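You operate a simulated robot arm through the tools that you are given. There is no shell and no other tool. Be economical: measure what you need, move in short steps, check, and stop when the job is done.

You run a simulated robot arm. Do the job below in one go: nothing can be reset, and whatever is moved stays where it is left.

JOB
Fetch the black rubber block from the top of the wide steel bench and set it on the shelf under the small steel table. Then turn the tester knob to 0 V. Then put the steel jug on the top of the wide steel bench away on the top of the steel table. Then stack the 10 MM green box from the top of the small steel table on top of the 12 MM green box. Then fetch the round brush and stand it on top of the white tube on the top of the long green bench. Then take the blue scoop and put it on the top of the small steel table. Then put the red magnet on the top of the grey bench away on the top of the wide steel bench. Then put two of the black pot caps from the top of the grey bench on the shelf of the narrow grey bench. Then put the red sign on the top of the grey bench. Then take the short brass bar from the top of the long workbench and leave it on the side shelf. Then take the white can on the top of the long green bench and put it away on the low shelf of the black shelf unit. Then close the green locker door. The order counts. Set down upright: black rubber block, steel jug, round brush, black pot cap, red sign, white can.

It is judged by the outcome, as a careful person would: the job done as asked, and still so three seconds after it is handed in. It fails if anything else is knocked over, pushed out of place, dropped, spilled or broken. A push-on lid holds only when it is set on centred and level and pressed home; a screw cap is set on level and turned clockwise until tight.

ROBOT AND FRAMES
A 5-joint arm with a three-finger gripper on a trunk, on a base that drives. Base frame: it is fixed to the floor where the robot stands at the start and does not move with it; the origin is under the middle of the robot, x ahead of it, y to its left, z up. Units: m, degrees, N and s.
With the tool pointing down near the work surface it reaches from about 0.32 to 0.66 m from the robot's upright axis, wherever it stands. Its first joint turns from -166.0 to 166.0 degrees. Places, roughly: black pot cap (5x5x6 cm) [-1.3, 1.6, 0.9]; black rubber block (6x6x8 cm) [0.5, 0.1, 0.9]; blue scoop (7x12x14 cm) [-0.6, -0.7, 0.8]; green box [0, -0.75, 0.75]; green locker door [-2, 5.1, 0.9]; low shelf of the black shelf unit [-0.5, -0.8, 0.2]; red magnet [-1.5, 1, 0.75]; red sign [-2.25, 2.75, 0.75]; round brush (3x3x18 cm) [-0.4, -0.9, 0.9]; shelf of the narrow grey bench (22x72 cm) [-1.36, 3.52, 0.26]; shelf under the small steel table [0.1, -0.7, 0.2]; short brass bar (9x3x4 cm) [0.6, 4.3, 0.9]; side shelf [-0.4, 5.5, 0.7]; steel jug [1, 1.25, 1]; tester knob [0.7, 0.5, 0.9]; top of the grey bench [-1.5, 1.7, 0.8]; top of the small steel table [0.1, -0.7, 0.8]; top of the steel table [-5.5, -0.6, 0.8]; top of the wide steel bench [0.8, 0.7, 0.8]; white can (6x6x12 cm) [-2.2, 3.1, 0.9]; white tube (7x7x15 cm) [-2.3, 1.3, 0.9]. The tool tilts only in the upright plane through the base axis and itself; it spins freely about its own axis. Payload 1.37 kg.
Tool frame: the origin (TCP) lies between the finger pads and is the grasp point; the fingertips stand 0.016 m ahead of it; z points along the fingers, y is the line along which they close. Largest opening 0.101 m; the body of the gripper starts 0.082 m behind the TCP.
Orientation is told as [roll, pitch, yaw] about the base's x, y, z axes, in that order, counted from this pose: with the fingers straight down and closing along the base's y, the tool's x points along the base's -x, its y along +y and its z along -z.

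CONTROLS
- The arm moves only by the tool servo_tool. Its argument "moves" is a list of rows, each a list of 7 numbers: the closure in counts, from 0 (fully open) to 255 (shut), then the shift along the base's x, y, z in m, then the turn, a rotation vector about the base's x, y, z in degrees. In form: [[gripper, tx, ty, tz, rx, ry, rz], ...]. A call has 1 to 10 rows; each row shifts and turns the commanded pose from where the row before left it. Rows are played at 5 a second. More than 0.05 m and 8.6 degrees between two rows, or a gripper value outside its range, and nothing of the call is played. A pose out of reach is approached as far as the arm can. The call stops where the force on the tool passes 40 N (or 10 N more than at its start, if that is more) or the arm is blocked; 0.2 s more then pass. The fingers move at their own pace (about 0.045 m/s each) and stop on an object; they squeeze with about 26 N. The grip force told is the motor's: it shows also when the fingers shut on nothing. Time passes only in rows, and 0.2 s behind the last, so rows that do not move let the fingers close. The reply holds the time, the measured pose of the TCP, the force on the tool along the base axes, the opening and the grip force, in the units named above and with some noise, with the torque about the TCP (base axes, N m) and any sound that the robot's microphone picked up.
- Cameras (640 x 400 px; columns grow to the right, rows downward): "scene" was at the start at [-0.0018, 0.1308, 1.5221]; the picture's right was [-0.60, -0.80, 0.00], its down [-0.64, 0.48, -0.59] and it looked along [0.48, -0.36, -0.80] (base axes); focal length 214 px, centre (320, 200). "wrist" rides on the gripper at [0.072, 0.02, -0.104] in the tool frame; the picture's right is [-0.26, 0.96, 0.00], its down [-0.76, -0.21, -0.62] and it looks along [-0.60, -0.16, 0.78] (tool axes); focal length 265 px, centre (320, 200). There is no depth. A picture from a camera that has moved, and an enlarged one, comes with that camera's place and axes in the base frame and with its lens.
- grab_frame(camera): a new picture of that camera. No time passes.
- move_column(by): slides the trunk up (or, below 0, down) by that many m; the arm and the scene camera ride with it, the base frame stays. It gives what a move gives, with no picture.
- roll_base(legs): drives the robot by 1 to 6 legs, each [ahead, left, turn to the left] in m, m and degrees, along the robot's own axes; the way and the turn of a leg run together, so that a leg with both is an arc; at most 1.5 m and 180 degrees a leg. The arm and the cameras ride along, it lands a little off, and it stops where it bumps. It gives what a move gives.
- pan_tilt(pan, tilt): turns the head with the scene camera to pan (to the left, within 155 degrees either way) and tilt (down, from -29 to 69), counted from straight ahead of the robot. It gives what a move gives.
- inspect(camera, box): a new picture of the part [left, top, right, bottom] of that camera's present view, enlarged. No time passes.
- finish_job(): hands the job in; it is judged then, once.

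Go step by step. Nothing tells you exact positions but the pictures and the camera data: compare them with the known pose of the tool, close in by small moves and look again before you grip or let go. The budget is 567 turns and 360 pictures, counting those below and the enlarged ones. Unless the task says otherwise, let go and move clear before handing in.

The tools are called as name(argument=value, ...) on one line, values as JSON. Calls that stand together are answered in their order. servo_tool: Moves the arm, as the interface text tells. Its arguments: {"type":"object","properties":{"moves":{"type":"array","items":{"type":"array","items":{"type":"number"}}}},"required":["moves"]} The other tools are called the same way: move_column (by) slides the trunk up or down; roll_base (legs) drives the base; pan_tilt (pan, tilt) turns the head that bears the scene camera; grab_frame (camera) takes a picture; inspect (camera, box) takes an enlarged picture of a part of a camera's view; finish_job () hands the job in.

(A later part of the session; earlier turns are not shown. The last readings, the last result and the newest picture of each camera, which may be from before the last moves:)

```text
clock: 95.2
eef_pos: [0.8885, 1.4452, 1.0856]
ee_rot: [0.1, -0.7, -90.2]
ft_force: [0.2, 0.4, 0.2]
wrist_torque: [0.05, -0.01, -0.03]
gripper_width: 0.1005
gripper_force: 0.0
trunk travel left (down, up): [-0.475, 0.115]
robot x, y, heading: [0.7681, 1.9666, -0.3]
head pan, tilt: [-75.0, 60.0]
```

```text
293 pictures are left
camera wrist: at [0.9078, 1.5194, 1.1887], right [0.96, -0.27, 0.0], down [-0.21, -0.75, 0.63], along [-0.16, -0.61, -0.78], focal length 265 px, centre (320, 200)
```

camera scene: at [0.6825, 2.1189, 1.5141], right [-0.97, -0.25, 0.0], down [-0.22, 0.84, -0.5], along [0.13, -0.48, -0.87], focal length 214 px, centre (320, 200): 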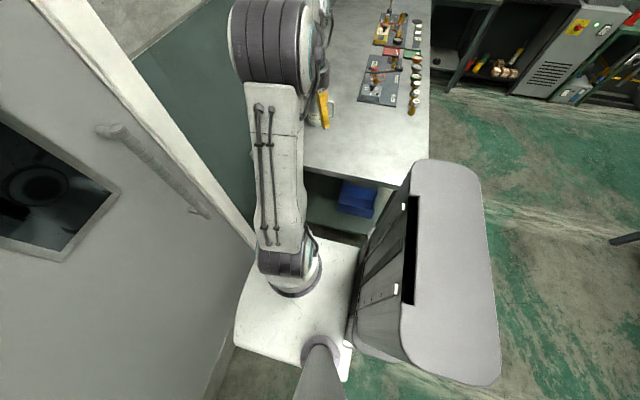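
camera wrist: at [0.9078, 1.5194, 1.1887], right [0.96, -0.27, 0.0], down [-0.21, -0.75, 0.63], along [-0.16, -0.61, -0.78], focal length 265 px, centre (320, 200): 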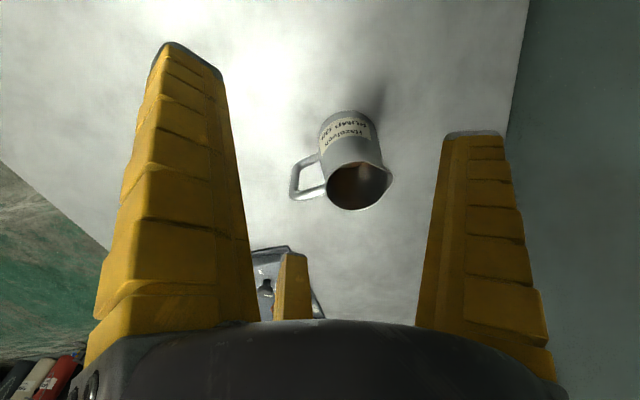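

servo_tool(moves=[[0, 0.005, -0.035, 0, 0, 0, 5], [0, 0.005, -0.035, 0, 0, 0, 5], [0, 0.0055, -0.032, -0.03, 0, 0, 0], [0, 0, 0, -0.04, 0, 0, 0]])

grab_frame(camera="wrist")

inspect(camera="scene", box=[280, 30, 400, 150])

```text
clock: 96.2
eef_pos: [0.8988, 1.3921, 1.0001]
ee_rot: [-0.1, -0.8, -79.9]
ft_force: [0.2, 0.6, -0.2]
wrist_torque: [0.01, 0.03, 0.02]
gripper_width: 0.1008
gripper_force: 0.0
out of reach, approached as far as the arm can: row 2, 3
trunk travel left (down, up): [-0.475, 0.115]
robot x, y, heading: [0.7672, 1.9621, -0.3]
head pan, tilt: [-75.0, 60.0]
```

```text
292 pictures are left
camera wrist: at [0.9045, 1.4695, 1.1026], right [1.0, -0.09, 0.0], down [-0.07, -0.77, 0.63], along [-0.06, -0.63, -0.78], focal length 265 px, centre (320, 200)
```

wrist: 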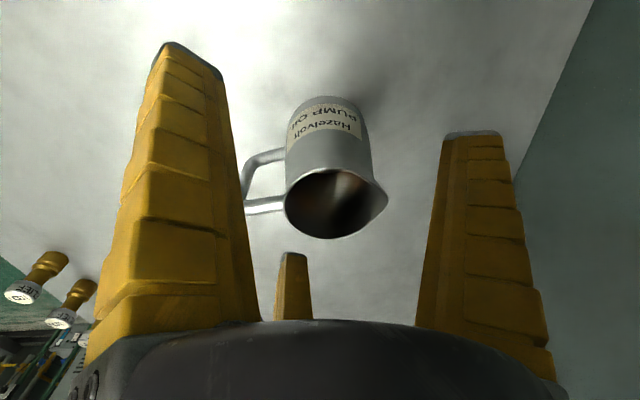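

```text
3.33 times, centred on (340, 90) of scene
camera zoom: at [0.7226, 2.0729, 1.5142], right [-0.97, -0.25, 0.0], down [-0.22, 0.84, -0.5], along [0.13, -0.48, -0.87], focal length 715 px, centre (253, 567)
```

zoom: 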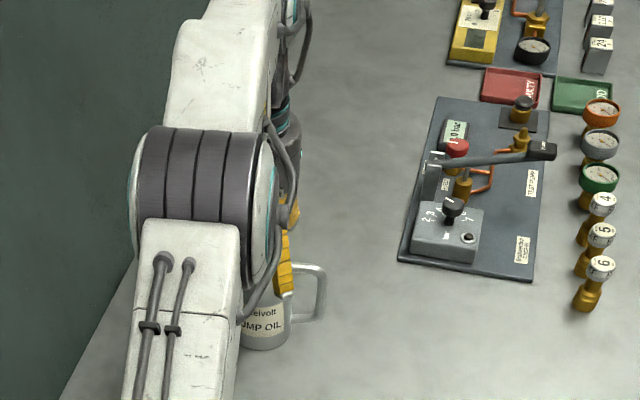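

move_column(by=0.1)

servo_tool(moves=[[0, 0.001, -0.012, -0.04, 0, 0, 0], [0, 0.001, -0.015, -0.04, 0, 0, 0], [0, 0.001, -0.023, -0.02, 0, 0, 0]])

grab_frame(camera="wrist")

```text
clock: 97.5
eef_pos: [0.8983, 1.3943, 1.1005]
ee_rot: [0.1, -0.8, -79.9]
ft_force: [-0.6, -0.4, 0.2]
wrist_torque: [0.0, 0.0, 0.03]
gripper_width: 0.1007
gripper_force: 0.0
trunk travel left (down, up): [-0.575, 0.015]
robot x, y, heading: [0.7642, 1.9647, -0.2]
head pan, tilt: [-75.0, 60.0]
```

```text
clock: 98.3
eef_pos: [0.8981, 1.3649, 1.001]
ee_rot: [0.0, -0.9, -80.0]
ft_force: [0.1, 0.1, -0.2]
wrist_torque: [0.01, 0.02, 0.03]
gripper_width: 0.1005
gripper_force: 0.2
out of reach, approached as far as the arm can: row 3
trunk travel left (down, up): [-0.575, 0.015]
robot x, y, heading: [0.7672, 1.9632, -0.4]
head pan, tilt: [-75.0, 60.0]
```

```text
290 pictures are left
camera wrist: at [0.9043, 1.441, 1.1029], right [1.0, -0.09, 0.0], down [-0.07, -0.77, 0.63], along [-0.06, -0.63, -0.78], focal length 265 px, centre (320, 200)
```

wrist: 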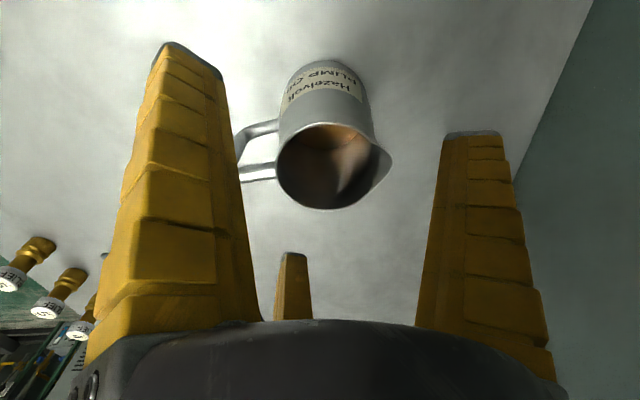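

servo_tool(moves=[[0, 0, 0, -0.015, 0, 0, 0], [0, 0, 0, -0.005, 0, 0, 0], [0, 0, 0, 0, 0, 0, 0]])

```text
clock: 99.1
eef_pos: [0.8989, 1.3644, 0.9797]
ee_rot: [0.0, -0.7, -80.1]
ft_force: [-0.4, 0.6, -0.4]
wrist_torque: [0.01, -0.01, 0.03]
gripper_width: 0.1008
gripper_force: 0.1
trunk travel left (down, up): [-0.575, 0.015]
robot x, y, heading: [0.7633, 1.9649, -0.1]
head pan, tilt: [-75.0, 60.0]
```

servo_tool(moves=[[0, 0, -0.01, -0.003, 0, 0, 0], [0, 0, -0.01, -0.003, 0, 0, 0]])

grab_frame(camera="wrist")

```text
clock: 99.7
eef_pos: [0.8961, 1.3607, 0.973]
ee_rot: [0.0, -0.7, -80.0]
ft_force: [-0.3, 0.4, -0.5]
wrist_torque: [0.02, -0.02, -0.02]
gripper_width: 0.1008
gripper_force: 0.0
out of reach, approached as far as the arm can: row 1, 2
trunk travel left (down, up): [-0.575, 0.015]
robot x, y, heading: [0.7658, 1.9654, -0.4]
head pan, tilt: [-75.0, 60.0]
```

```text
289 pictures are left
camera wrist: at [0.9027, 1.4378, 1.0759], right [1.0, -0.09, 0.0], down [-0.07, -0.77, 0.63], along [-0.06, -0.63, -0.78], focal length 265 px, centre (320, 200)
```

wrist: 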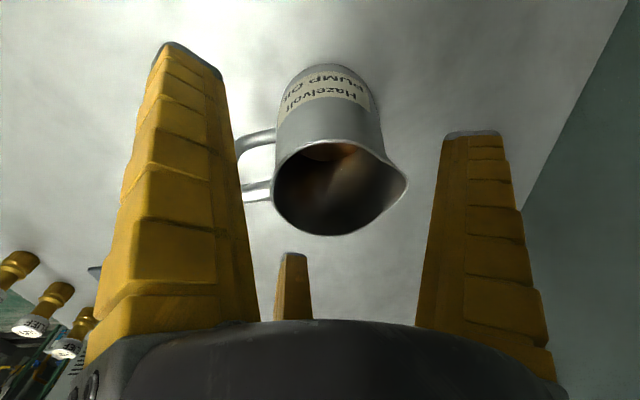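

roll_base(legs=[[0, -0.018, 0]])

grab_frame(camera="wrist")

```text
clock: 100.5
eef_pos: [0.8971, 1.3436, 0.9739]
ee_rot: [-0.1, -0.8, -80.0]
ft_force: [0.1, -0.6, -0.6]
wrist_torque: [0.02, -0.01, -0.02]
gripper_width: 0.1007
gripper_force: 0.0
trunk travel left (down, up): [-0.575, 0.015]
robot x, y, heading: [0.7636, 1.9421, -0.1]
head pan, tilt: [-75.0, 60.0]
```

```text
288 pictures are left
camera wrist: at [0.9028, 1.4189, 1.0754], right [1.0, -0.09, 0.0], down [-0.07, -0.77, 0.63], along [-0.06, -0.63, -0.78], focal length 265 px, centre (320, 200)
```

wrist: 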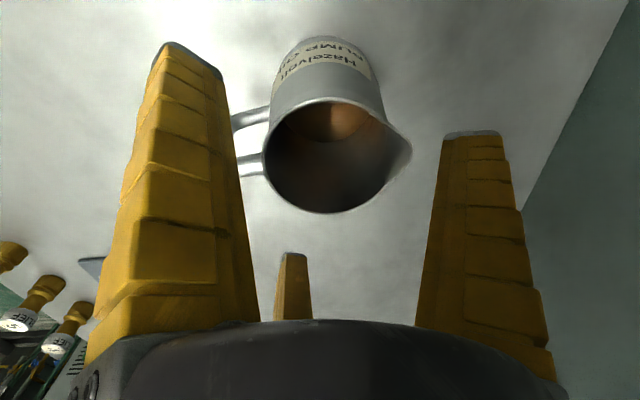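

servo_tool(moves=[[0, 0, 0, -0.02, 0, 0, 0], [0, 0, 0, -0.02, 0, 0, 0], [0, 0, 0, -0.02, 0, 0, 0], [0, 0, 0, -0.007, 0, 0, 0]])

grab_frame(camera="wrist")

```text
clock: 101.5
eef_pos: [0.8974, 1.3438, 0.9087]
ee_rot: [-0.1, -1.1, -79.9]
ft_force: [3.8, 0.0, 15.8]
wrist_torque: [0.48, -0.1, -0.09]
gripper_width: 0.1018
gripper_force: 4.1
trunk travel left (down, up): [-0.575, 0.015]
robot x, y, heading: [0.7651, 1.9446, -0.2]
head pan, tilt: [-75.0, 60.0]
```

```text
287 pictures are left
camera wrist: at [0.9035, 1.4202, 1.0109], right [1.0, -0.09, 0.0], down [-0.07, -0.77, 0.63], along [-0.06, -0.63, -0.77], focal length 265 px, centre (320, 200)
```

wrist: 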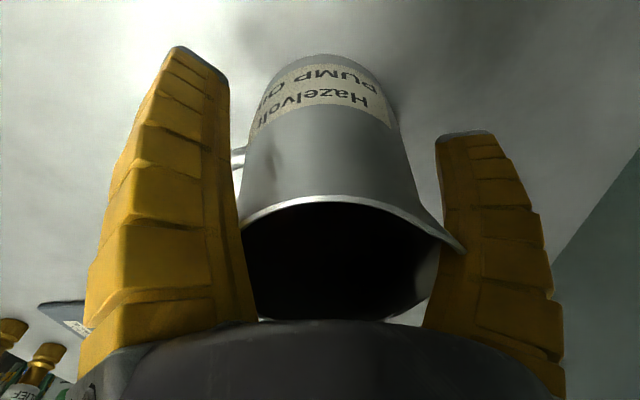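

The pouring lip hits the finger that faces it. I rise, turn the hand ~24° so lip and handle both fall between fingers, and come down again.

servo_tool(moves=[[0, 0, 0, 0.03, 0, 0, 0], [0, 0, 0, 0.035, 0, 0, 0], [0, 0, 0, 0, 0, 0, -8], [0, 0, 0, 0, 0, 0, -8], [0, 0, 0, 0, 0, 0, -8]])

grab_frame(camera="wrist")

```text
clock: 102.7
eef_pos: [0.896, 1.3444, 0.9701]
ee_rot: [0.2, -0.6, -104.1]
ft_force: [0.4, 0.6, -0.9]
wrist_torque: [-0.01, -0.05, 0.0]
gripper_width: 0.1007
gripper_force: 0.1
trunk travel left (down, up): [-0.575, 0.015]
robot x, y, heading: [0.7669, 1.9438, -0.3]
head pan, tilt: [-75.0, 60.0]
```

```text
286 pictures are left
camera wrist: at [0.9325, 1.4107, 1.0738], right [0.87, -0.49, 0.01], down [-0.39, -0.68, 0.63], along [-0.3, -0.55, -0.78], focal length 265 px, centre (320, 200)
```

wrist: 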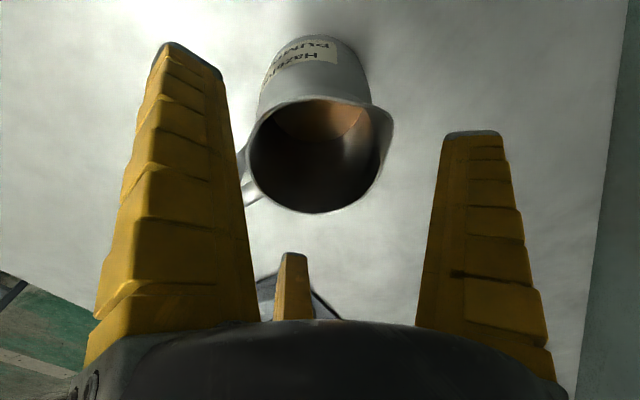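

servo_tool(moves=[[0, -0.001, 0.003, -0.02, 0, 0, 0], [0, 0, 0, -0.02, 0, 0, 0], [0, 0, 0, -0.015, 0, 0, 0]])

grab_frame(camera="wrist")

```text
clock: 103.5
eef_pos: [0.895, 1.3469, 0.9156]
ee_rot: [0.3, -0.7, -104.1]
ft_force: [-1.0, 0.8, 0.5]
wrist_torque: [0.0, -0.01, -0.03]
gripper_width: 0.1011
gripper_force: 0.0
trunk travel left (down, up): [-0.575, 0.015]
robot x, y, heading: [0.7638, 1.9438, -0.4]
head pan, tilt: [-75.0, 60.0]
```

```text
285 pictures are left
camera wrist: at [0.9307, 1.4142, 1.0187], right [0.87, -0.49, 0.01], down [-0.39, -0.68, 0.63], along [-0.3, -0.55, -0.78], focal length 265 px, centre (320, 200)
```

wrist: 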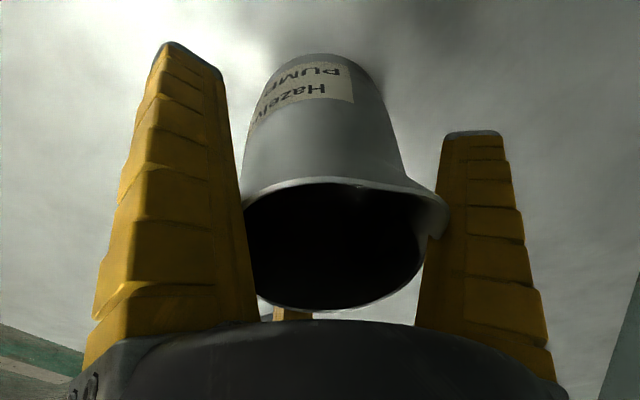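

servo_tool(moves=[[40, 0, 0, 0, 0, 0, 0], [80, 0, 0, 0, 0, 0, 0], [120, 0, 0, 0, 0, 0, 0], [160, 0, 0, 0, 0, 0, 0], [255, 0, 0, 0, 0, 0, 0], [255, 0, 0, 0, 0, 0, 0]])

grab_frame(camera="wrist")

inspect(camera="scene", box=[280, 30, 400, 150])

```text
clock: 104.9
eef_pos: [0.8956, 1.3474, 0.9163]
ee_rot: [0.4, -0.7, -104.0]
ft_force: [-0.7, -0.1, 3.1]
wrist_torque: [0.18, -0.14, 0.03]
gripper_width: 0.0802
gripper_force: 25.6
trunk travel left (down, up): [-0.575, 0.015]
robot x, y, heading: [0.7642, 1.9433, -0.1]
head pan, tilt: [-75.0, 60.0]
```

```text
284 pictures are left
camera wrist: at [0.9308, 1.4141, 1.0187], right [0.87, -0.49, 0.01], down [-0.39, -0.68, 0.63], along [-0.3, -0.55, -0.78], focal length 265 px, centre (320, 200)
```

wrist: 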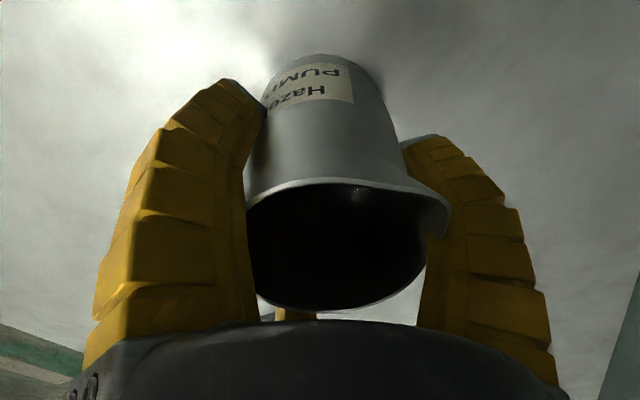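

```text
3.33 times, centred on (340, 90) of scene
camera zoom: at [0.7221, 2.0561, 1.6141], right [-0.97, -0.25, 0.0], down [-0.22, 0.84, -0.5], along [0.13, -0.48, -0.87], focal length 715 px, centre (253, 567)
```

zoom: 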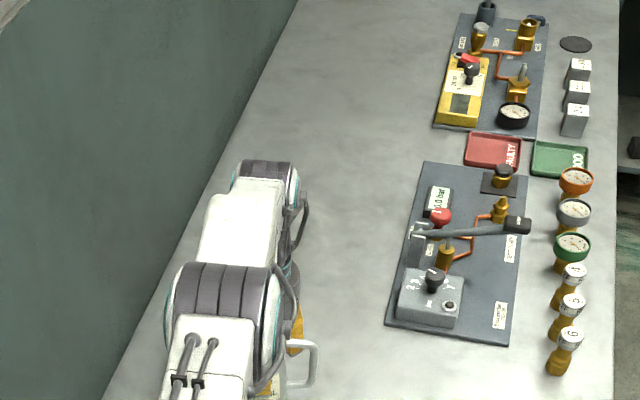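

servo_tool(moves=[[255, 0, 0, 0.01, 0, 0, 0], [255, 0, 0, 0.02, 0, 0, 0], [255, 0, 0, 0.02, 0, 0, 0]])

grab_frame(camera="wrist")

```text
clock: 105.7
eef_pos: [0.8956, 1.3476, 0.965]
ee_rot: [0.1, -0.6, -104.0]
ft_force: [-0.1, -0.4, -3.0]
wrist_torque: [0.0, -0.01, 0.02]
gripper_width: 0.0803
gripper_force: 26.1
trunk travel left (down, up): [-0.575, 0.015]
robot x, y, heading: [0.7667, 1.9451, -0.5]
head pan, tilt: [-75.0, 60.0]
```

```text
282 pictures are left
camera wrist: at [0.9311, 1.4134, 1.0692], right [0.87, -0.49, 0.01], down [-0.38, -0.68, 0.63], along [-0.3, -0.55, -0.78], focal length 265 px, centre (320, 200)
```

wrist: 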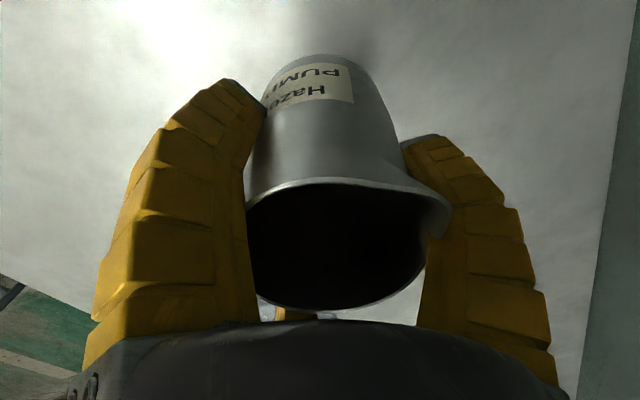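

Jug is lifted and held upright. I retract, back out and drive down the corridor toward the steel table.

servo_tool(moves=[[255, -0.008, 0.037, 0.02, 0, 0, 0], [255, -0.008, 0.037, 0.02, 0, 0, 0], [255, -0.008, 0.037, 0.02, 0, 0, 0], [255, -0.008, 0.037, 0.02, 0, 0, 0], [255, -0.008, 0.037, 0.02, 0, 0, 0]])

roll_base(legs=[[0, 0.03, 0], [-0.86, 0, 0], [0, -1.0, 0], [0, -0.66, 0]])

pan_tilt(pan=-150, tilt=25)

grab_frame(camera="scene")

pan_tilt(pan=155, tilt=25)

grab_frame(camera="scene")

```text
clock: 106.9
eef_pos: [0.8561, 1.5333, 1.0664]
ee_rot: [0.3, -0.7, -104.0]
ft_force: [-0.5, -0.4, -4.8]
wrist_torque: [-0.03, 0.0, 0.0]
gripper_width: 0.0794
gripper_force: 26.2
trunk travel left (down, up): [-0.575, 0.015]
robot x, y, heading: [0.7636, 1.9462, -0.4]
head pan, tilt: [-75.0, 60.0]
```

```text
clock: 120.0
eef_pos: [-0.0081, -0.0936, 1.066]
ee_rot: [0.1, -0.6, -103.6]
ft_force: [-0.5, -0.3, -3.1]
wrist_torque: [-0.06, -0.02, -0.02]
gripper_width: 0.0789
gripper_force: 25.5
trunk travel left (down, up): [-0.575, 0.015]
robot x, y, heading: [-0.1008, 0.317, 0.4]
head pan, tilt: [-75.0, 60.0]
```

```text
clock: 121.5
eef_pos: [-0.0088, -0.0941, 1.0659]
ee_rot: [0.2, -0.8, -103.6]
ft_force: [0.1, 0.6, -3.7]
wrist_torque: [-0.03, -0.01, -0.01]
gripper_width: 0.0785
gripper_force: 25.7
trunk travel left (down, up): [-0.575, 0.015]
robot x, y, heading: [-0.1019, 0.3171, 0.0]
head pan, tilt: [-150.0, 25.0]
```

```text
281 pictures are left
camera scene: at [-0.2434, 0.4468, 1.6642], right [-0.5, 0.86, 0.0], down [0.37, 0.21, -0.91], along [-0.78, -0.46, -0.42], focal length 214 px, centre (320, 200)
```

scene: 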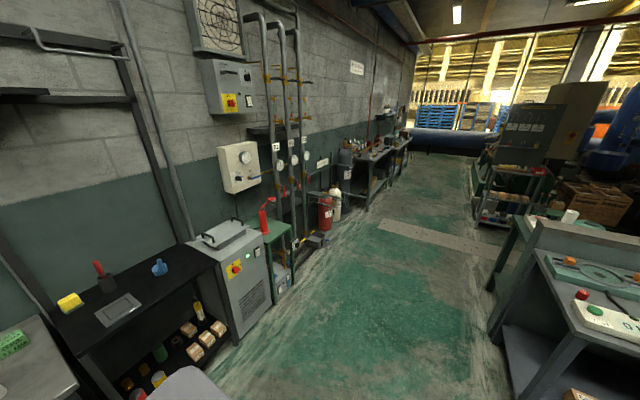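

```text
clock: 125.6
eef_pos: [-0.008, -0.0946, 1.0659]
ee_rot: [0.2, -0.7, -103.6]
ft_force: [0.0, 0.1, -3.7]
wrist_torque: [0.0, -0.02, -0.02]
gripper_width: 0.0786
gripper_force: 26.1
trunk travel left (down, up): [-0.575, 0.015]
robot x, y, heading: [-0.1029, 0.32, 0.1]
head pan, tilt: [154.7, 25.0]
```

```text
280 pictures are left
camera scene: at [-0.2471, 0.5323, 1.6642], right [0.43, 0.9, 0.0], down [0.38, -0.18, -0.91], along [-0.82, 0.39, -0.42], focal length 214 px, centre (320, 200)
```

scene: 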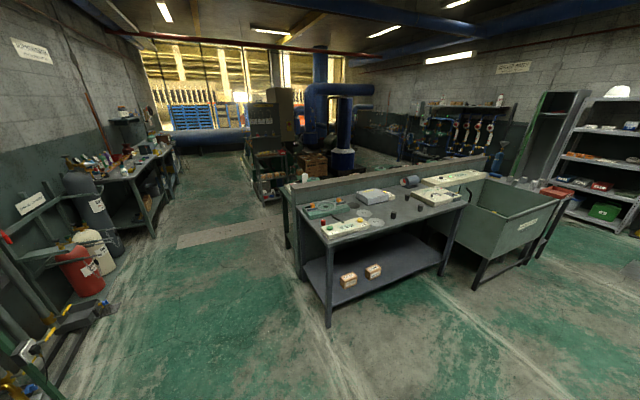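

roll_base(legs=[[-1.5, 0, 0], [-1.5, 0, 0], [-1.3, 0, 0]])

pan_tilt(pan=-130, tilt=35)

grab_frame(camera="scene")

```text
clock: 146.3
eef_pos: [-4.3248, -0.0729, 1.0649]
ee_rot: [0.2, -0.7, -104.2]
ft_force: [-0.6, 0.1, -3.0]
wrist_torque: [0.0, -0.02, -0.01]
gripper_width: 0.0782
gripper_force: 26.0
trunk travel left (down, up): [-0.575, 0.015]
robot x, y, heading: [-4.417, 0.3427, -0.3]
head pan, tilt: [154.7, 25.0]
```

```text
clock: 150.2
eef_pos: [-4.3247, -0.0721, 1.0664]
ee_rot: [0.2, -0.7, -104.3]
ft_force: [0.4, -0.5, -3.3]
wrist_torque: [-0.02, -0.01, 0.0]
gripper_width: 0.0778
gripper_force: 26.3
trunk travel left (down, up): [-0.575, 0.015]
robot x, y, heading: [-4.4147, 0.3436, -0.4]
head pan, tilt: [-130.0, 35.0]
```

```text
279 pictures are left
camera scene: at [-4.5314, 0.4491, 1.6484], right [-0.76, 0.65, 0.0], down [0.37, 0.44, -0.82], along [-0.53, -0.62, -0.57], focal length 214 px, centre (320, 200)
```

scene: 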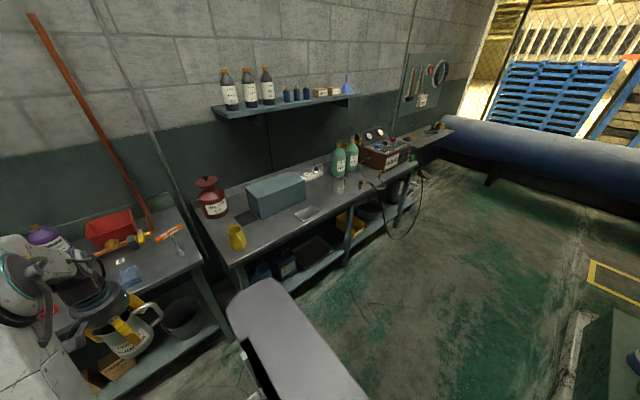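

inspect(camera="scene", box=[180, 100, 460, 280])

```text
2.22 times, centred on (320, 190) of scene
camera zoom: at [-4.5314, 0.4491, 1.6484], right [-0.76, 0.65, 0.0], down [0.37, 0.44, -0.82], along [-0.53, -0.62, -0.57], focal length 477 px, centre (320, 222)
```

zoom: 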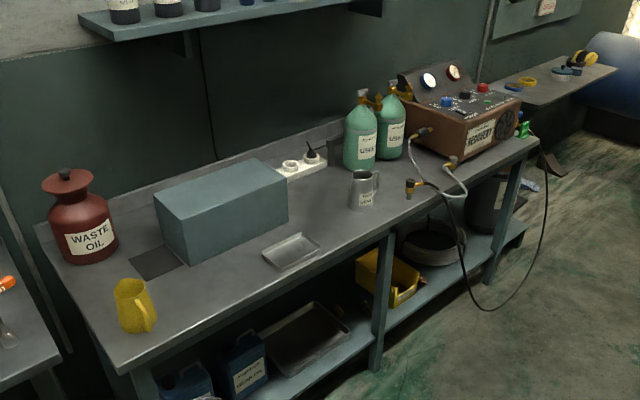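

This is the steel table; there is a free spot near its front between the yellow jug and the tray, about [-4.94, -0.41]. Driving closer.

roll_base(legs=[[-0.52, 0, 0.3], [0, -0.21, 0]])

pan_tilt(pan=-100, tilt=55)

grab_frame(camera="scene")

grab_frame(camera="wrist")

```text
clock: 154.4
eef_pos: [-4.8405, -0.2791, 1.0666]
ee_rot: [0.3, -0.6, -103.6]
ft_force: [0.0, -0.4, -4.0]
wrist_torque: [0.0, 0.0, -0.01]
gripper_width: 0.0775
gripper_force: 26.2
trunk travel left (down, up): [-0.575, 0.015]
robot x, y, heading: [-4.9318, 0.1314, 0.1]
head pan, tilt: [-130.0, 35.0]
```

```text
clock: 155.4
eef_pos: [-4.841, -0.278, 1.0665]
ee_rot: [0.3, -0.7, -103.7]
ft_force: [-0.6, 0.0, -3.5]
wrist_torque: [-0.03, -0.01, -0.02]
gripper_width: 0.0775
gripper_force: 25.8
trunk travel left (down, up): [-0.575, 0.015]
robot x, y, heading: [-4.9377, 0.1345, 0.0]
head pan, tilt: [-100.0, 55.0]
```

```text
277 pictures are left
camera scene: at [-5.0084, 0.2389, 1.6202], right [-0.98, 0.17, 0.0], down [0.14, 0.81, -0.57], along [-0.1, -0.57, -0.82], focal length 214 px, centre (320, 200)
```

scene: 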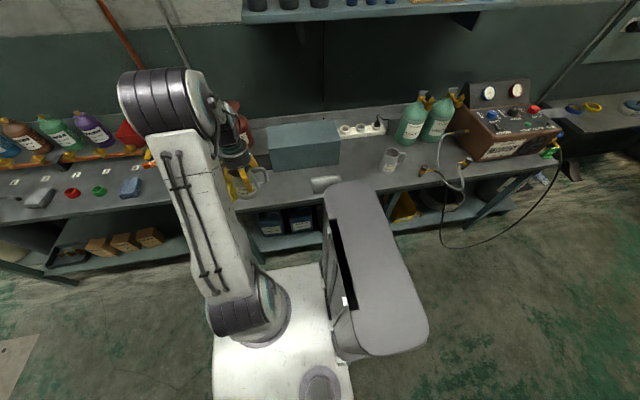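

```text
276 pictures are left
camera wrist: at [-4.8058, -0.2103, 1.1695], right [0.87, -0.48, 0.01], down [-0.38, -0.68, 0.63], along [-0.3, -0.55, -0.78], focal length 265 px, centre (320, 200)
```

wrist: 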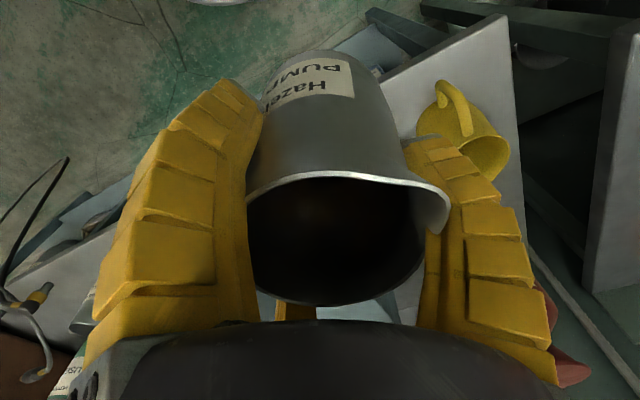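

servo_tool(moves=[[255, -0.036, -0.01, 0, 0, 0, 0], [255, -0.036, -0.02, 0, 0, 0, 0], [255, -0.036, -0.03, 0, 0, 0, 0], [255, 0, -0.04, -0.02, 0, 0, 0], [255, 0, -0.04, -0.03, 0, 0, 0], [255, 0, -0.04, -0.03, 0, 0, 0]])

grab_frame(camera="scene")

grab_frame(camera="wrist")

```text
clock: 156.8
eef_pos: [-4.949, -0.4574, 0.9849]
ee_rot: [0.1, -0.5, -103.7]
ft_force: [-0.8, -0.5, -3.1]
wrist_torque: [0.04, 0.0, 0.01]
gripper_width: 0.077
gripper_force: 25.8
trunk travel left (down, up): [-0.575, 0.015]
robot x, y, heading: [-4.9361, 0.1357, 0.4]
head pan, tilt: [-100.0, 55.0]
```

```text
275 pictures are left
camera scene: at [-5.0083, 0.2368, 1.6204], right [-0.98, 0.17, 0.0], down [0.14, 0.81, -0.57], along [-0.1, -0.56, -0.82], focal length 214 px, centre (320, 200)
```

scene: 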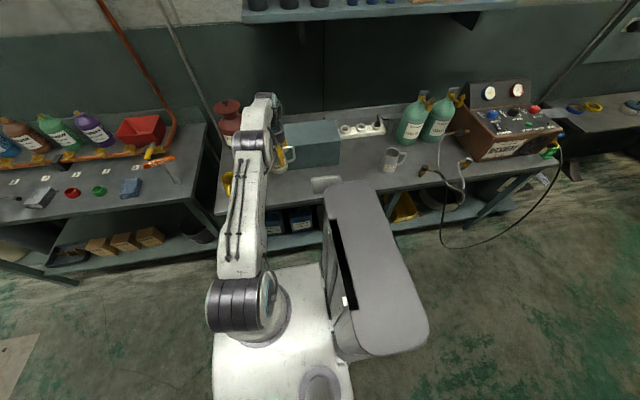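

```text
274 pictures are left
camera wrist: at [-4.9136, -0.3908, 1.0884], right [0.87, -0.48, 0.0], down [-0.38, -0.68, 0.63], along [-0.3, -0.55, -0.78], focal length 265 px, centre (320, 200)
```

wrist: 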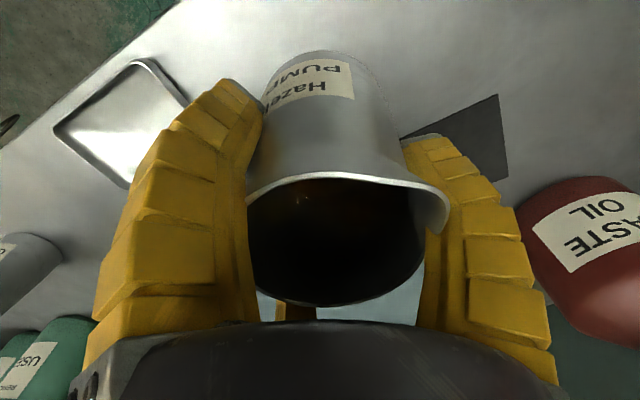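

servo_tool(moves=[[255, 0, 0.005, -0.04, 0, 0, 0], [255, 0, 0, -0.04, 0, 0, 0], [255, 0, 0, -0.03, 0, 0, 0], [255, 0, 0, -0.015, 0, 0, 0]])

grab_frame(camera="wrist")

inspect(camera="scene", box=[200, 90, 360, 210])

```text
clock: 157.8
eef_pos: [-4.949, -0.4525, 0.868]
ee_rot: [0.2, -1.3, -103.6]
ft_force: [0.6, 2.2, 26.5]
wrist_torque: [1.31, -0.09, -0.03]
gripper_width: 0.0773
gripper_force: 26.1
trunk travel left (down, up): [-0.575, 0.015]
robot x, y, heading: [-4.9365, 0.1371, 0.1]
head pan, tilt: [-100.0, 55.0]
```

```text
273 pictures are left
camera wrist: at [-4.9135, -0.3849, 0.9701], right [0.87, -0.48, 0.01], down [-0.38, -0.67, 0.64], along [-0.3, -0.56, -0.77], focal length 265 px, centre (320, 200)
```

wrist: 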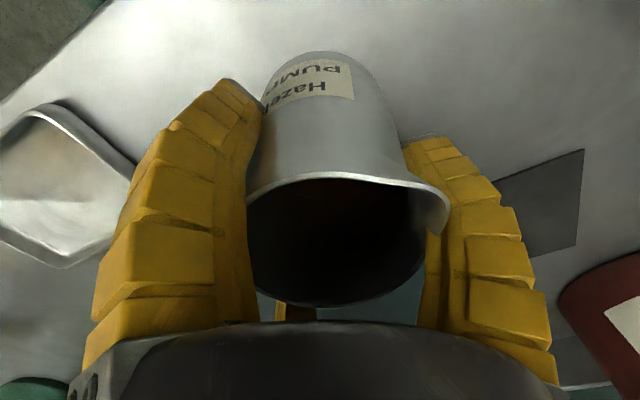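

```text
3.33 times, centred on (280, 150) of scene
camera zoom: at [-5.0083, 0.2421, 1.6207], right [-0.98, 0.17, 0.0], down [0.14, 0.81, -0.58], along [-0.1, -0.57, -0.82], focal length 715 px, centre (453, 367)
```

zoom: 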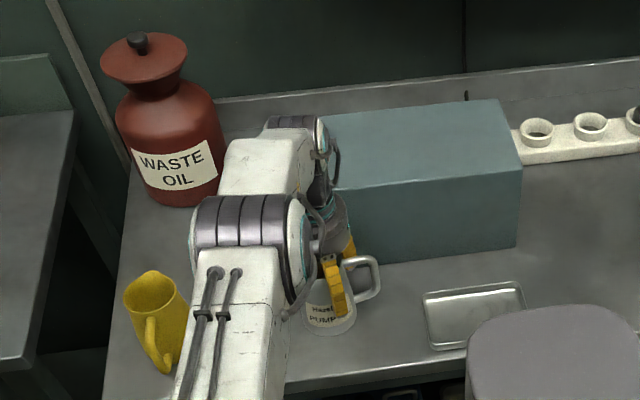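

servo_tool(moves=[[255, 0, 0, 0.005, 0, 0, 0], [160, 0, 0, 0, 0, 0, 0], [80, 0, 0, 0, 0, 0, 0], [0, 0, 0, 0, 0, 0, 0], [0, 0, 0, 0, 0, 0, 0]])

grab_frame(camera="wrist")

```text
clock: 159.0
eef_pos: [-4.9491, -0.4506, 0.8655]
ee_rot: [0.1, -0.5, -103.6]
ft_force: [0.3, 0.1, -1.2]
wrist_torque: [-0.01, 0.03, -0.03]
gripper_width: 0.1011
gripper_force: 0.1
trunk travel left (down, up): [-0.575, 0.015]
robot x, y, heading: [-4.9319, 0.1364, -0.0]
head pan, tilt: [-100.0, 55.0]
```

```text
271 pictures are left
camera wrist: at [-4.9136, -0.3842, 0.9686], right [0.87, -0.48, 0.0], down [-0.38, -0.68, 0.63], along [-0.3, -0.55, -0.78], focal length 265 px, centre (320, 200)
```

wrist: 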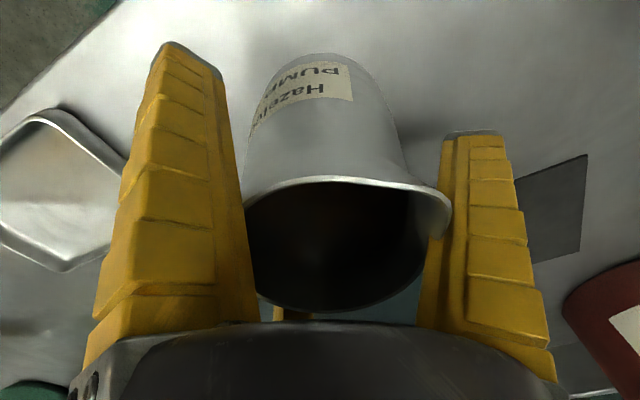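

servo_tool(moves=[[0, 0, 0, 0.02, 0, 0, 0], [0, 0, 0, 0.03, 0, 0, 0], [0, 0, 0, 0.04, 0, 0, 0], [0, 0, 0.02, 0.04, 0, 0, 0], [0, 0, 0.04, 0.02, 0, 0, 0]])

grab_frame(camera="wrist")

```text
clock: 160.2
eef_pos: [-4.9494, -0.3903, 1.0165]
ee_rot: [0.1, -0.7, -103.6]
ft_force: [-0.5, 0.3, -0.1]
wrist_torque: [-0.06, 0.02, -0.02]
gripper_width: 0.1005
gripper_force: 0.1
trunk travel left (down, up): [-0.575, 0.015]
robot x, y, heading: [-4.9377, 0.1351, 0.1]
head pan, tilt: [-100.0, 55.0]
```

```text
270 pictures are left
camera wrist: at [-4.9137, -0.3239, 1.1199], right [0.87, -0.48, 0.0], down [-0.38, -0.68, 0.63], along [-0.3, -0.55, -0.78], focal length 265 px, centre (320, 200)
```

wrist: 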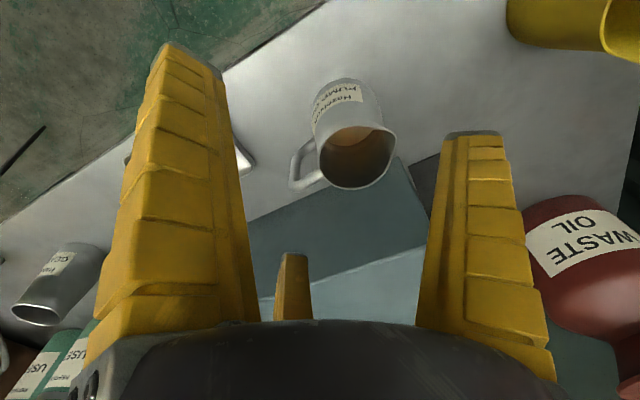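

Jug stands on the steel table. Next I return to the small steel table for the green boxes.

servo_tool(moves=[[0, 0, 0.04, 0.02, 0, 0, 7], [0, 0, 0.04, 0.02, 0, 0, 7], [0, 0, 0.03, 0, 0, 0, 0]])

roll_base(legs=[[0, 0.2, 0], [1.5, 0, 0], [1.5, 0, 0], [1.5, 0, 0], [0.44, 0, 0]])

pan_tilt(pan=-85, tilt=50)

roll_base(legs=[[0, -0.38, 0]])

grab_frame(camera="scene")

grab_frame(camera="wrist")

```text
clock: 161.0
eef_pos: [-4.9488, -0.281, 1.0555]
ee_rot: [-0.1, -0.6, -89.6]
ft_force: [1.0, -0.3, -1.1]
wrist_torque: [-0.01, -0.05, -0.01]
gripper_width: 0.1005
gripper_force: 0.0
trunk travel left (down, up): [-0.575, 0.015]
robot x, y, heading: [-4.9345, 0.1348, 0.2]
head pan, tilt: [-100.0, 55.0]
```

```text
clock: 186.0
eef_pos: [0.0206, -0.0477, 1.0561]
ee_rot: [-0.2, -0.7, -88.6]
ft_force: [0.4, 0.0, 0.2]
wrist_torque: [-0.03, 0.02, -0.05]
gripper_width: 0.1005
gripper_force: 0.1
trunk travel left (down, up): [-0.575, 0.015]
robot x, y, heading: [0.028, 0.3706, 1.2]
head pan, tilt: [-100.0, 55.0]
```

```text
clock: 186.8
eef_pos: [0.0203, -0.0481, 1.0551]
ee_rot: [-0.1, -0.7, -88.6]
ft_force: [0.1, 0.2, 0.6]
wrist_torque: [0.01, 0.01, 0.0]
gripper_width: 0.1004
gripper_force: 0.3
trunk travel left (down, up): [-0.575, 0.015]
robot x, y, heading: [0.0247, 0.365, 1.1]
head pan, tilt: [-85.0, 50.0]
```

```text
clock: 189.2
eef_pos: [0.0274, -0.429, 1.0549]
ee_rot: [0.0, -0.6, -88.6]
ft_force: [0.1, -0.7, 0.9]
wrist_torque: [-0.04, -0.01, -0.01]
gripper_width: 0.1004
gripper_force: 0.1
trunk travel left (down, up): [-0.575, 0.015]
robot x, y, heading: [0.0363, -0.0145, 1.1]
head pan, tilt: [-85.0, 50.0]
```

```text
269 pictures are left
camera scene: at [-0.0219, 0.0847, 1.6267], right [-0.99, -0.11, 0.0], down [-0.08, 0.76, -0.64], along [0.07, -0.64, -0.77], focal length 214 px, centre (320, 200)
```

scene: 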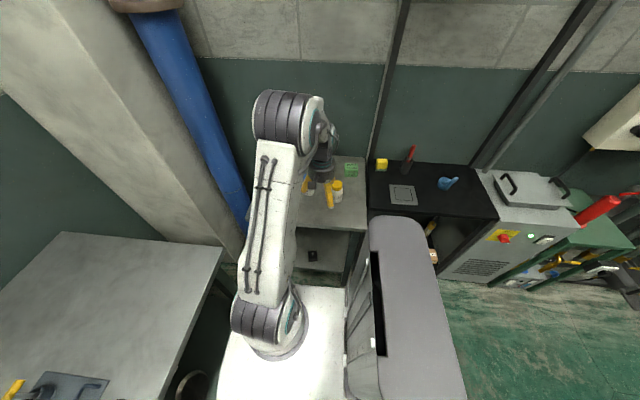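

```text
268 pictures are left
camera wrist: at [0.045, -0.3557, 1.1586], right [0.97, -0.24, 0.0], down [-0.19, -0.75, 0.63], along [-0.15, -0.61, -0.78], focal length 265 px, centre (320, 200)
```

wrist: 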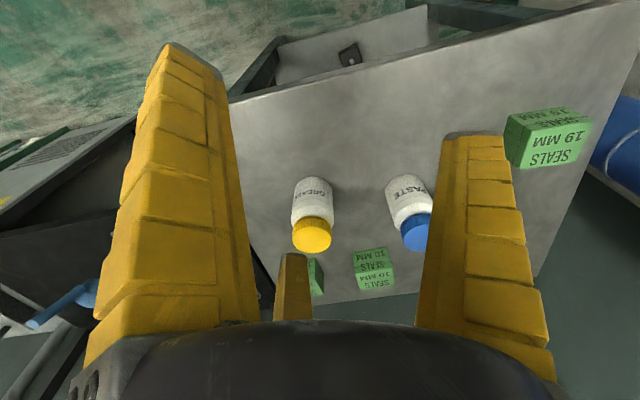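

roll_base(legs=[[0, -0.08, -1.1]])

pan_tilt(pan=-85, tilt=69)

grab_frame(camera="scene")

```text
clock: 190.3
eef_pos: [0.0205, -0.5114, 1.055]
ee_rot: [-0.1, -0.5, -89.7]
ft_force: [0.1, -0.4, -0.4]
wrist_torque: [0.02, -0.01, 0.01]
gripper_width: 0.1008
gripper_force: 0.0
trunk travel left (down, up): [-0.575, 0.015]
robot x, y, heading: [0.0339, -0.0891, -0.1]
head pan, tilt: [-85.0, 50.0]
```

```text
clock: 191.1
eef_pos: [0.0211, -0.5091, 1.0561]
ee_rot: [-0.1, -0.6, -89.5]
ft_force: [-0.1, -0.4, -0.4]
wrist_torque: [0.01, -0.02, 0.02]
gripper_width: 0.1006
gripper_force: 0.1
trunk travel left (down, up): [-0.575, 0.015]
robot x, y, heading: [0.0389, -0.0926, -0.1]
head pan, tilt: [-85.0, 68.8]
```

```text
267 pictures are left
camera scene: at [-0.0211, 0.0269, 1.6048], right [-1.0, -0.09, 0.0], down [-0.08, 0.93, -0.36], along [0.03, -0.36, -0.93], focal length 214 px, centre (320, 200)
```

scene: 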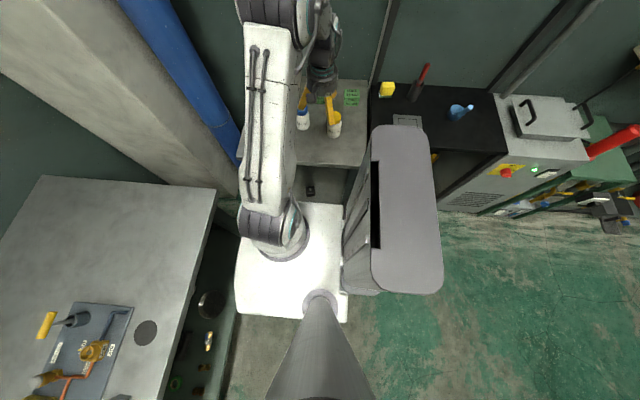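

roll_base(legs=[[0, -0.035, 0]])

servo_tool(moves=[[0, 0.005, -0.04, 0, 0, 0, 0], [0, 0.005, -0.04, -0.01, 0, 0, 0], [0, 0.005, -0.03, -0.01, -5, 0, 0], [0, 0, -0.02, 0, -6, 0, 0], [0, 0, -0.02, 0, -6, 0, 0], [0, 0, -0.02, 0, -6, 0, 0], [0, 0, -0.02, 0, -6, 0, 0]])

grab_frame(camera="wrist")

```text
clock: 192.0
eef_pos: [0.0205, -0.5453, 1.0569]
ee_rot: [0.0, -0.5, -89.6]
ft_force: [0.3, -0.6, 0.2]
wrist_torque: [0.03, -0.01, 0.01]
gripper_width: 0.1005
gripper_force: 0.1
trunk travel left (down, up): [-0.575, 0.015]
robot x, y, heading: [0.0354, -0.1308, -0.1]
head pan, tilt: [-85.0, 68.8]
```

```text
clock: 193.6
eef_pos: [0.0632, -0.7365, 1.0343]
ee_rot: [-1.6, -29.7, -89.5]
ft_force: [-0.4, -0.8, -0.2]
wrist_torque: [0.02, 0.0, 0.02]
gripper_width: 0.1004
gripper_force: 0.0
out of reach, approached as far as the arm can: row 4, 5, 6, 7
trunk travel left (down, up): [-0.575, 0.015]
robot x, y, heading: [0.0395, -0.1278, 0.1]
head pan, tilt: [-85.0, 68.8]
```

```text
266 pictures are left
camera wrist: at [0.0848, -0.6221, 1.0892], right [0.97, -0.24, 0.11], down [-0.19, -0.35, 0.92], along [-0.18, -0.91, -0.38], focal length 265 px, centre (320, 200)
```

wrist: 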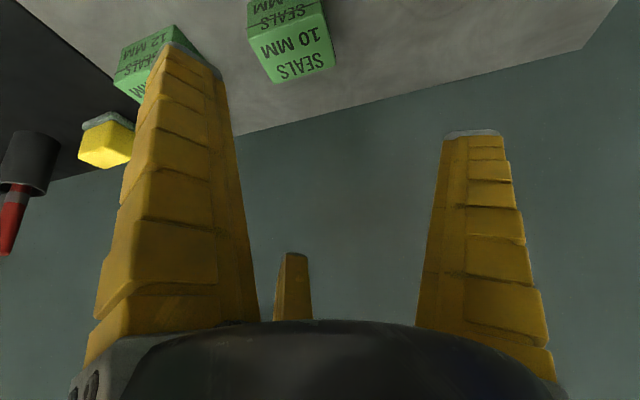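

servo_tool(moves=[[0, -0.01, -0.02, -0.03, 0, 0, 0], [0, -0.01, -0.02, -0.03, 0, 0, 0], [0, 0, -0.02, -0.02, 0, 0, 0], [0, 0, -0.01, 0, 0, 0, 0]])

grab_frame(camera="wrist")

```text
clock: 194.6
eef_pos: [0.0739, -0.8079, 0.9547]
ee_rot: [-1.1, -29.5, -89.6]
ft_force: [0.6, 0.3, 0.0]
wrist_torque: [0.0, -0.02, 0.02]
gripper_width: 0.1005
gripper_force: 0.0
out of reach, approached as far as the arm can: row 1, 2, 3, 4
trunk travel left (down, up): [-0.575, 0.015]
robot x, y, heading: [0.0348, -0.1229, 0.1]
head pan, tilt: [-85.0, 68.8]
```

```text
265 pictures are left
camera wrist: at [0.0931, -0.6931, 1.0093], right [0.97, -0.23, 0.11], down [-0.19, -0.35, 0.92], along [-0.17, -0.91, -0.38], focal length 265 px, centre (320, 200)
```

wrist: 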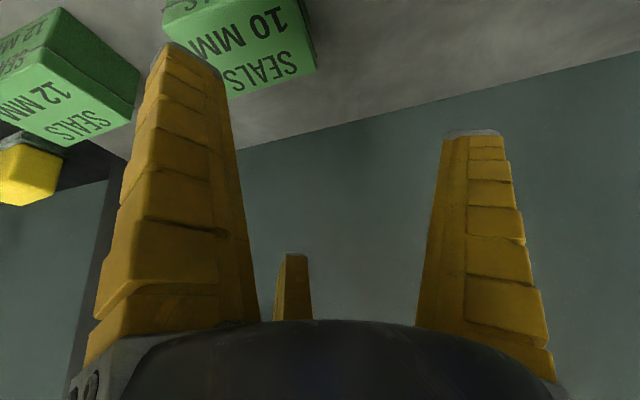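

With tilt the arm reaches the boxes, but turning the base to face the table gives better reach with less tilt. I retract, back off, turn right 90° and bring the arm to the front.

servo_tool(moves=[[0, 0, 0.03, 0.04, 0, 0, 0], [0, 0, 0.04, 0.03, 7, 0, 0], [0, -0.01, 0.04, 0.03, 7, 0, 0], [0, -0.01, 0.04, 0.01, 7.5, 0, 0], [0, 0, 0.045, 0, 8, 0, 0], [0, 0, 0.045, 0, 0, 0, 0]])

roll_base(legs=[[0, 0.3, 0], [0, 0, -90]])

```text
refused: row 3 steps farther than a row can; nothing moved
```

```text
clock: 200.4
eef_pos: [-0.6463, 0.1385, 0.9549]
ee_rot: [-1.1, -29.7, -179.9]
ft_force: [-0.1, 0.1, 0.8]
wrist_torque: [0.01, 0.02, -0.02]
gripper_width: 0.1004
gripper_force: 0.0
trunk travel left (down, up): [-0.575, 0.015]
robot x, y, heading: [0.0403, 0.172, -90.6]
head pan, tilt: [-85.0, 68.8]
```

servo_tool(moves=[[0, 0.03, 0, 0.03, 0, -7.5, 0], [0, 0.04, 0, 0.02, 0, -7.5, 0], [0, 0.04, 0, 0.02, 0, -7.5, 0], [0, 0.04, 0, 0.02, 0, -7.2, 0], [0, 0.045, 0, 0, 0, 0, 0], [0, 0.045, 0.015, 0, 0, 0, 0]])

pan_tilt(pan=20, tilt=50)

grab_frame(camera="scene")

```text
clock: 201.8
eef_pos: [-0.4044, 0.1551, 1.0453]
ee_rot: [0.0, 0.0, -179.9]
ft_force: [-0.6, -0.2, -0.2]
wrist_torque: [-0.02, 0.01, 0.01]
gripper_width: 0.1011
gripper_force: 0.2
trunk travel left (down, up): [-0.575, 0.015]
robot x, y, heading: [0.0335, 0.1711, -90.4]
head pan, tilt: [-85.0, 68.8]
```

```text
clock: 203.7
eef_pos: [-0.4073, 0.1538, 1.0457]
ee_rot: [0.0, 0.0, -179.9]
ft_force: [-0.3, 0.3, 0.7]
wrist_torque: [-0.01, 0.01, 0.01]
gripper_width: 0.1003
gripper_force: 0.1
trunk travel left (down, up): [-0.575, 0.015]
robot x, y, heading: [0.0325, 0.169, -90.3]
head pan, tilt: [20.0, 50.0]
```

```text
264 pictures are left
camera scene: at [0.2358, 0.1589, 1.6267], right [-0.94, -0.34, 0.0], down [-0.26, 0.72, -0.64], along [0.22, -0.61, -0.77], focal length 214 px, centre (320, 200)
```

scene: 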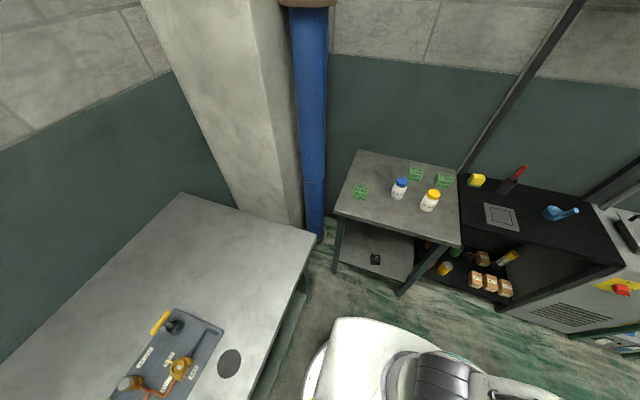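

Everything on the small table still stands. Zooming in on the boxes while the arm is out of the way.

inspect(camera="scene", box=[330, 140, 470, 230])

inspect(camera="scene", box=[450, 150, 610, 300])

```text
4.44 times, centred on (400, 185) of scene
camera zoom: at [0.2358, 0.1589, 1.6267], right [-0.94, -0.34, 0.0], down [-0.26, 0.72, -0.64], along [0.22, -0.61, -0.77], focal length 953 px, centre (-36, 267)
```

zoom: 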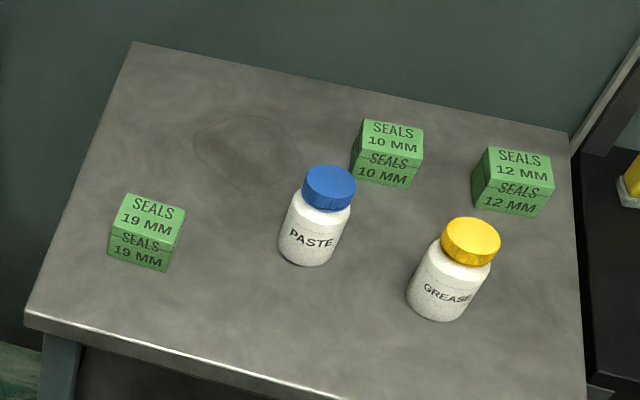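

```text
2.67 times, centred on (530, 225) of scene
camera zoom: at [0.2358, 0.1589, 1.6267], right [-0.94, -0.34, 0.0], down [-0.26, 0.72, -0.64], along [0.22, -0.61, -0.77], focal length 572 px, centre (-240, 133)
```

zoom: 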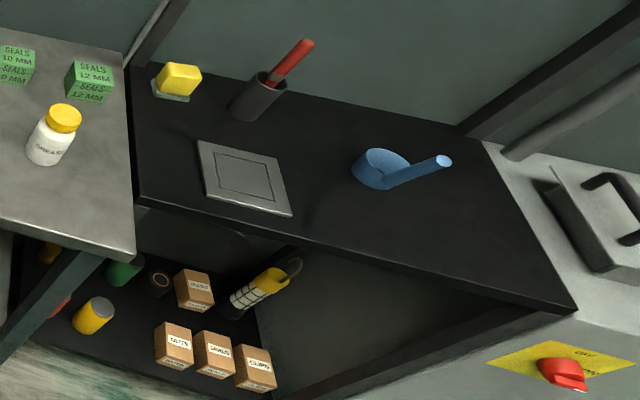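

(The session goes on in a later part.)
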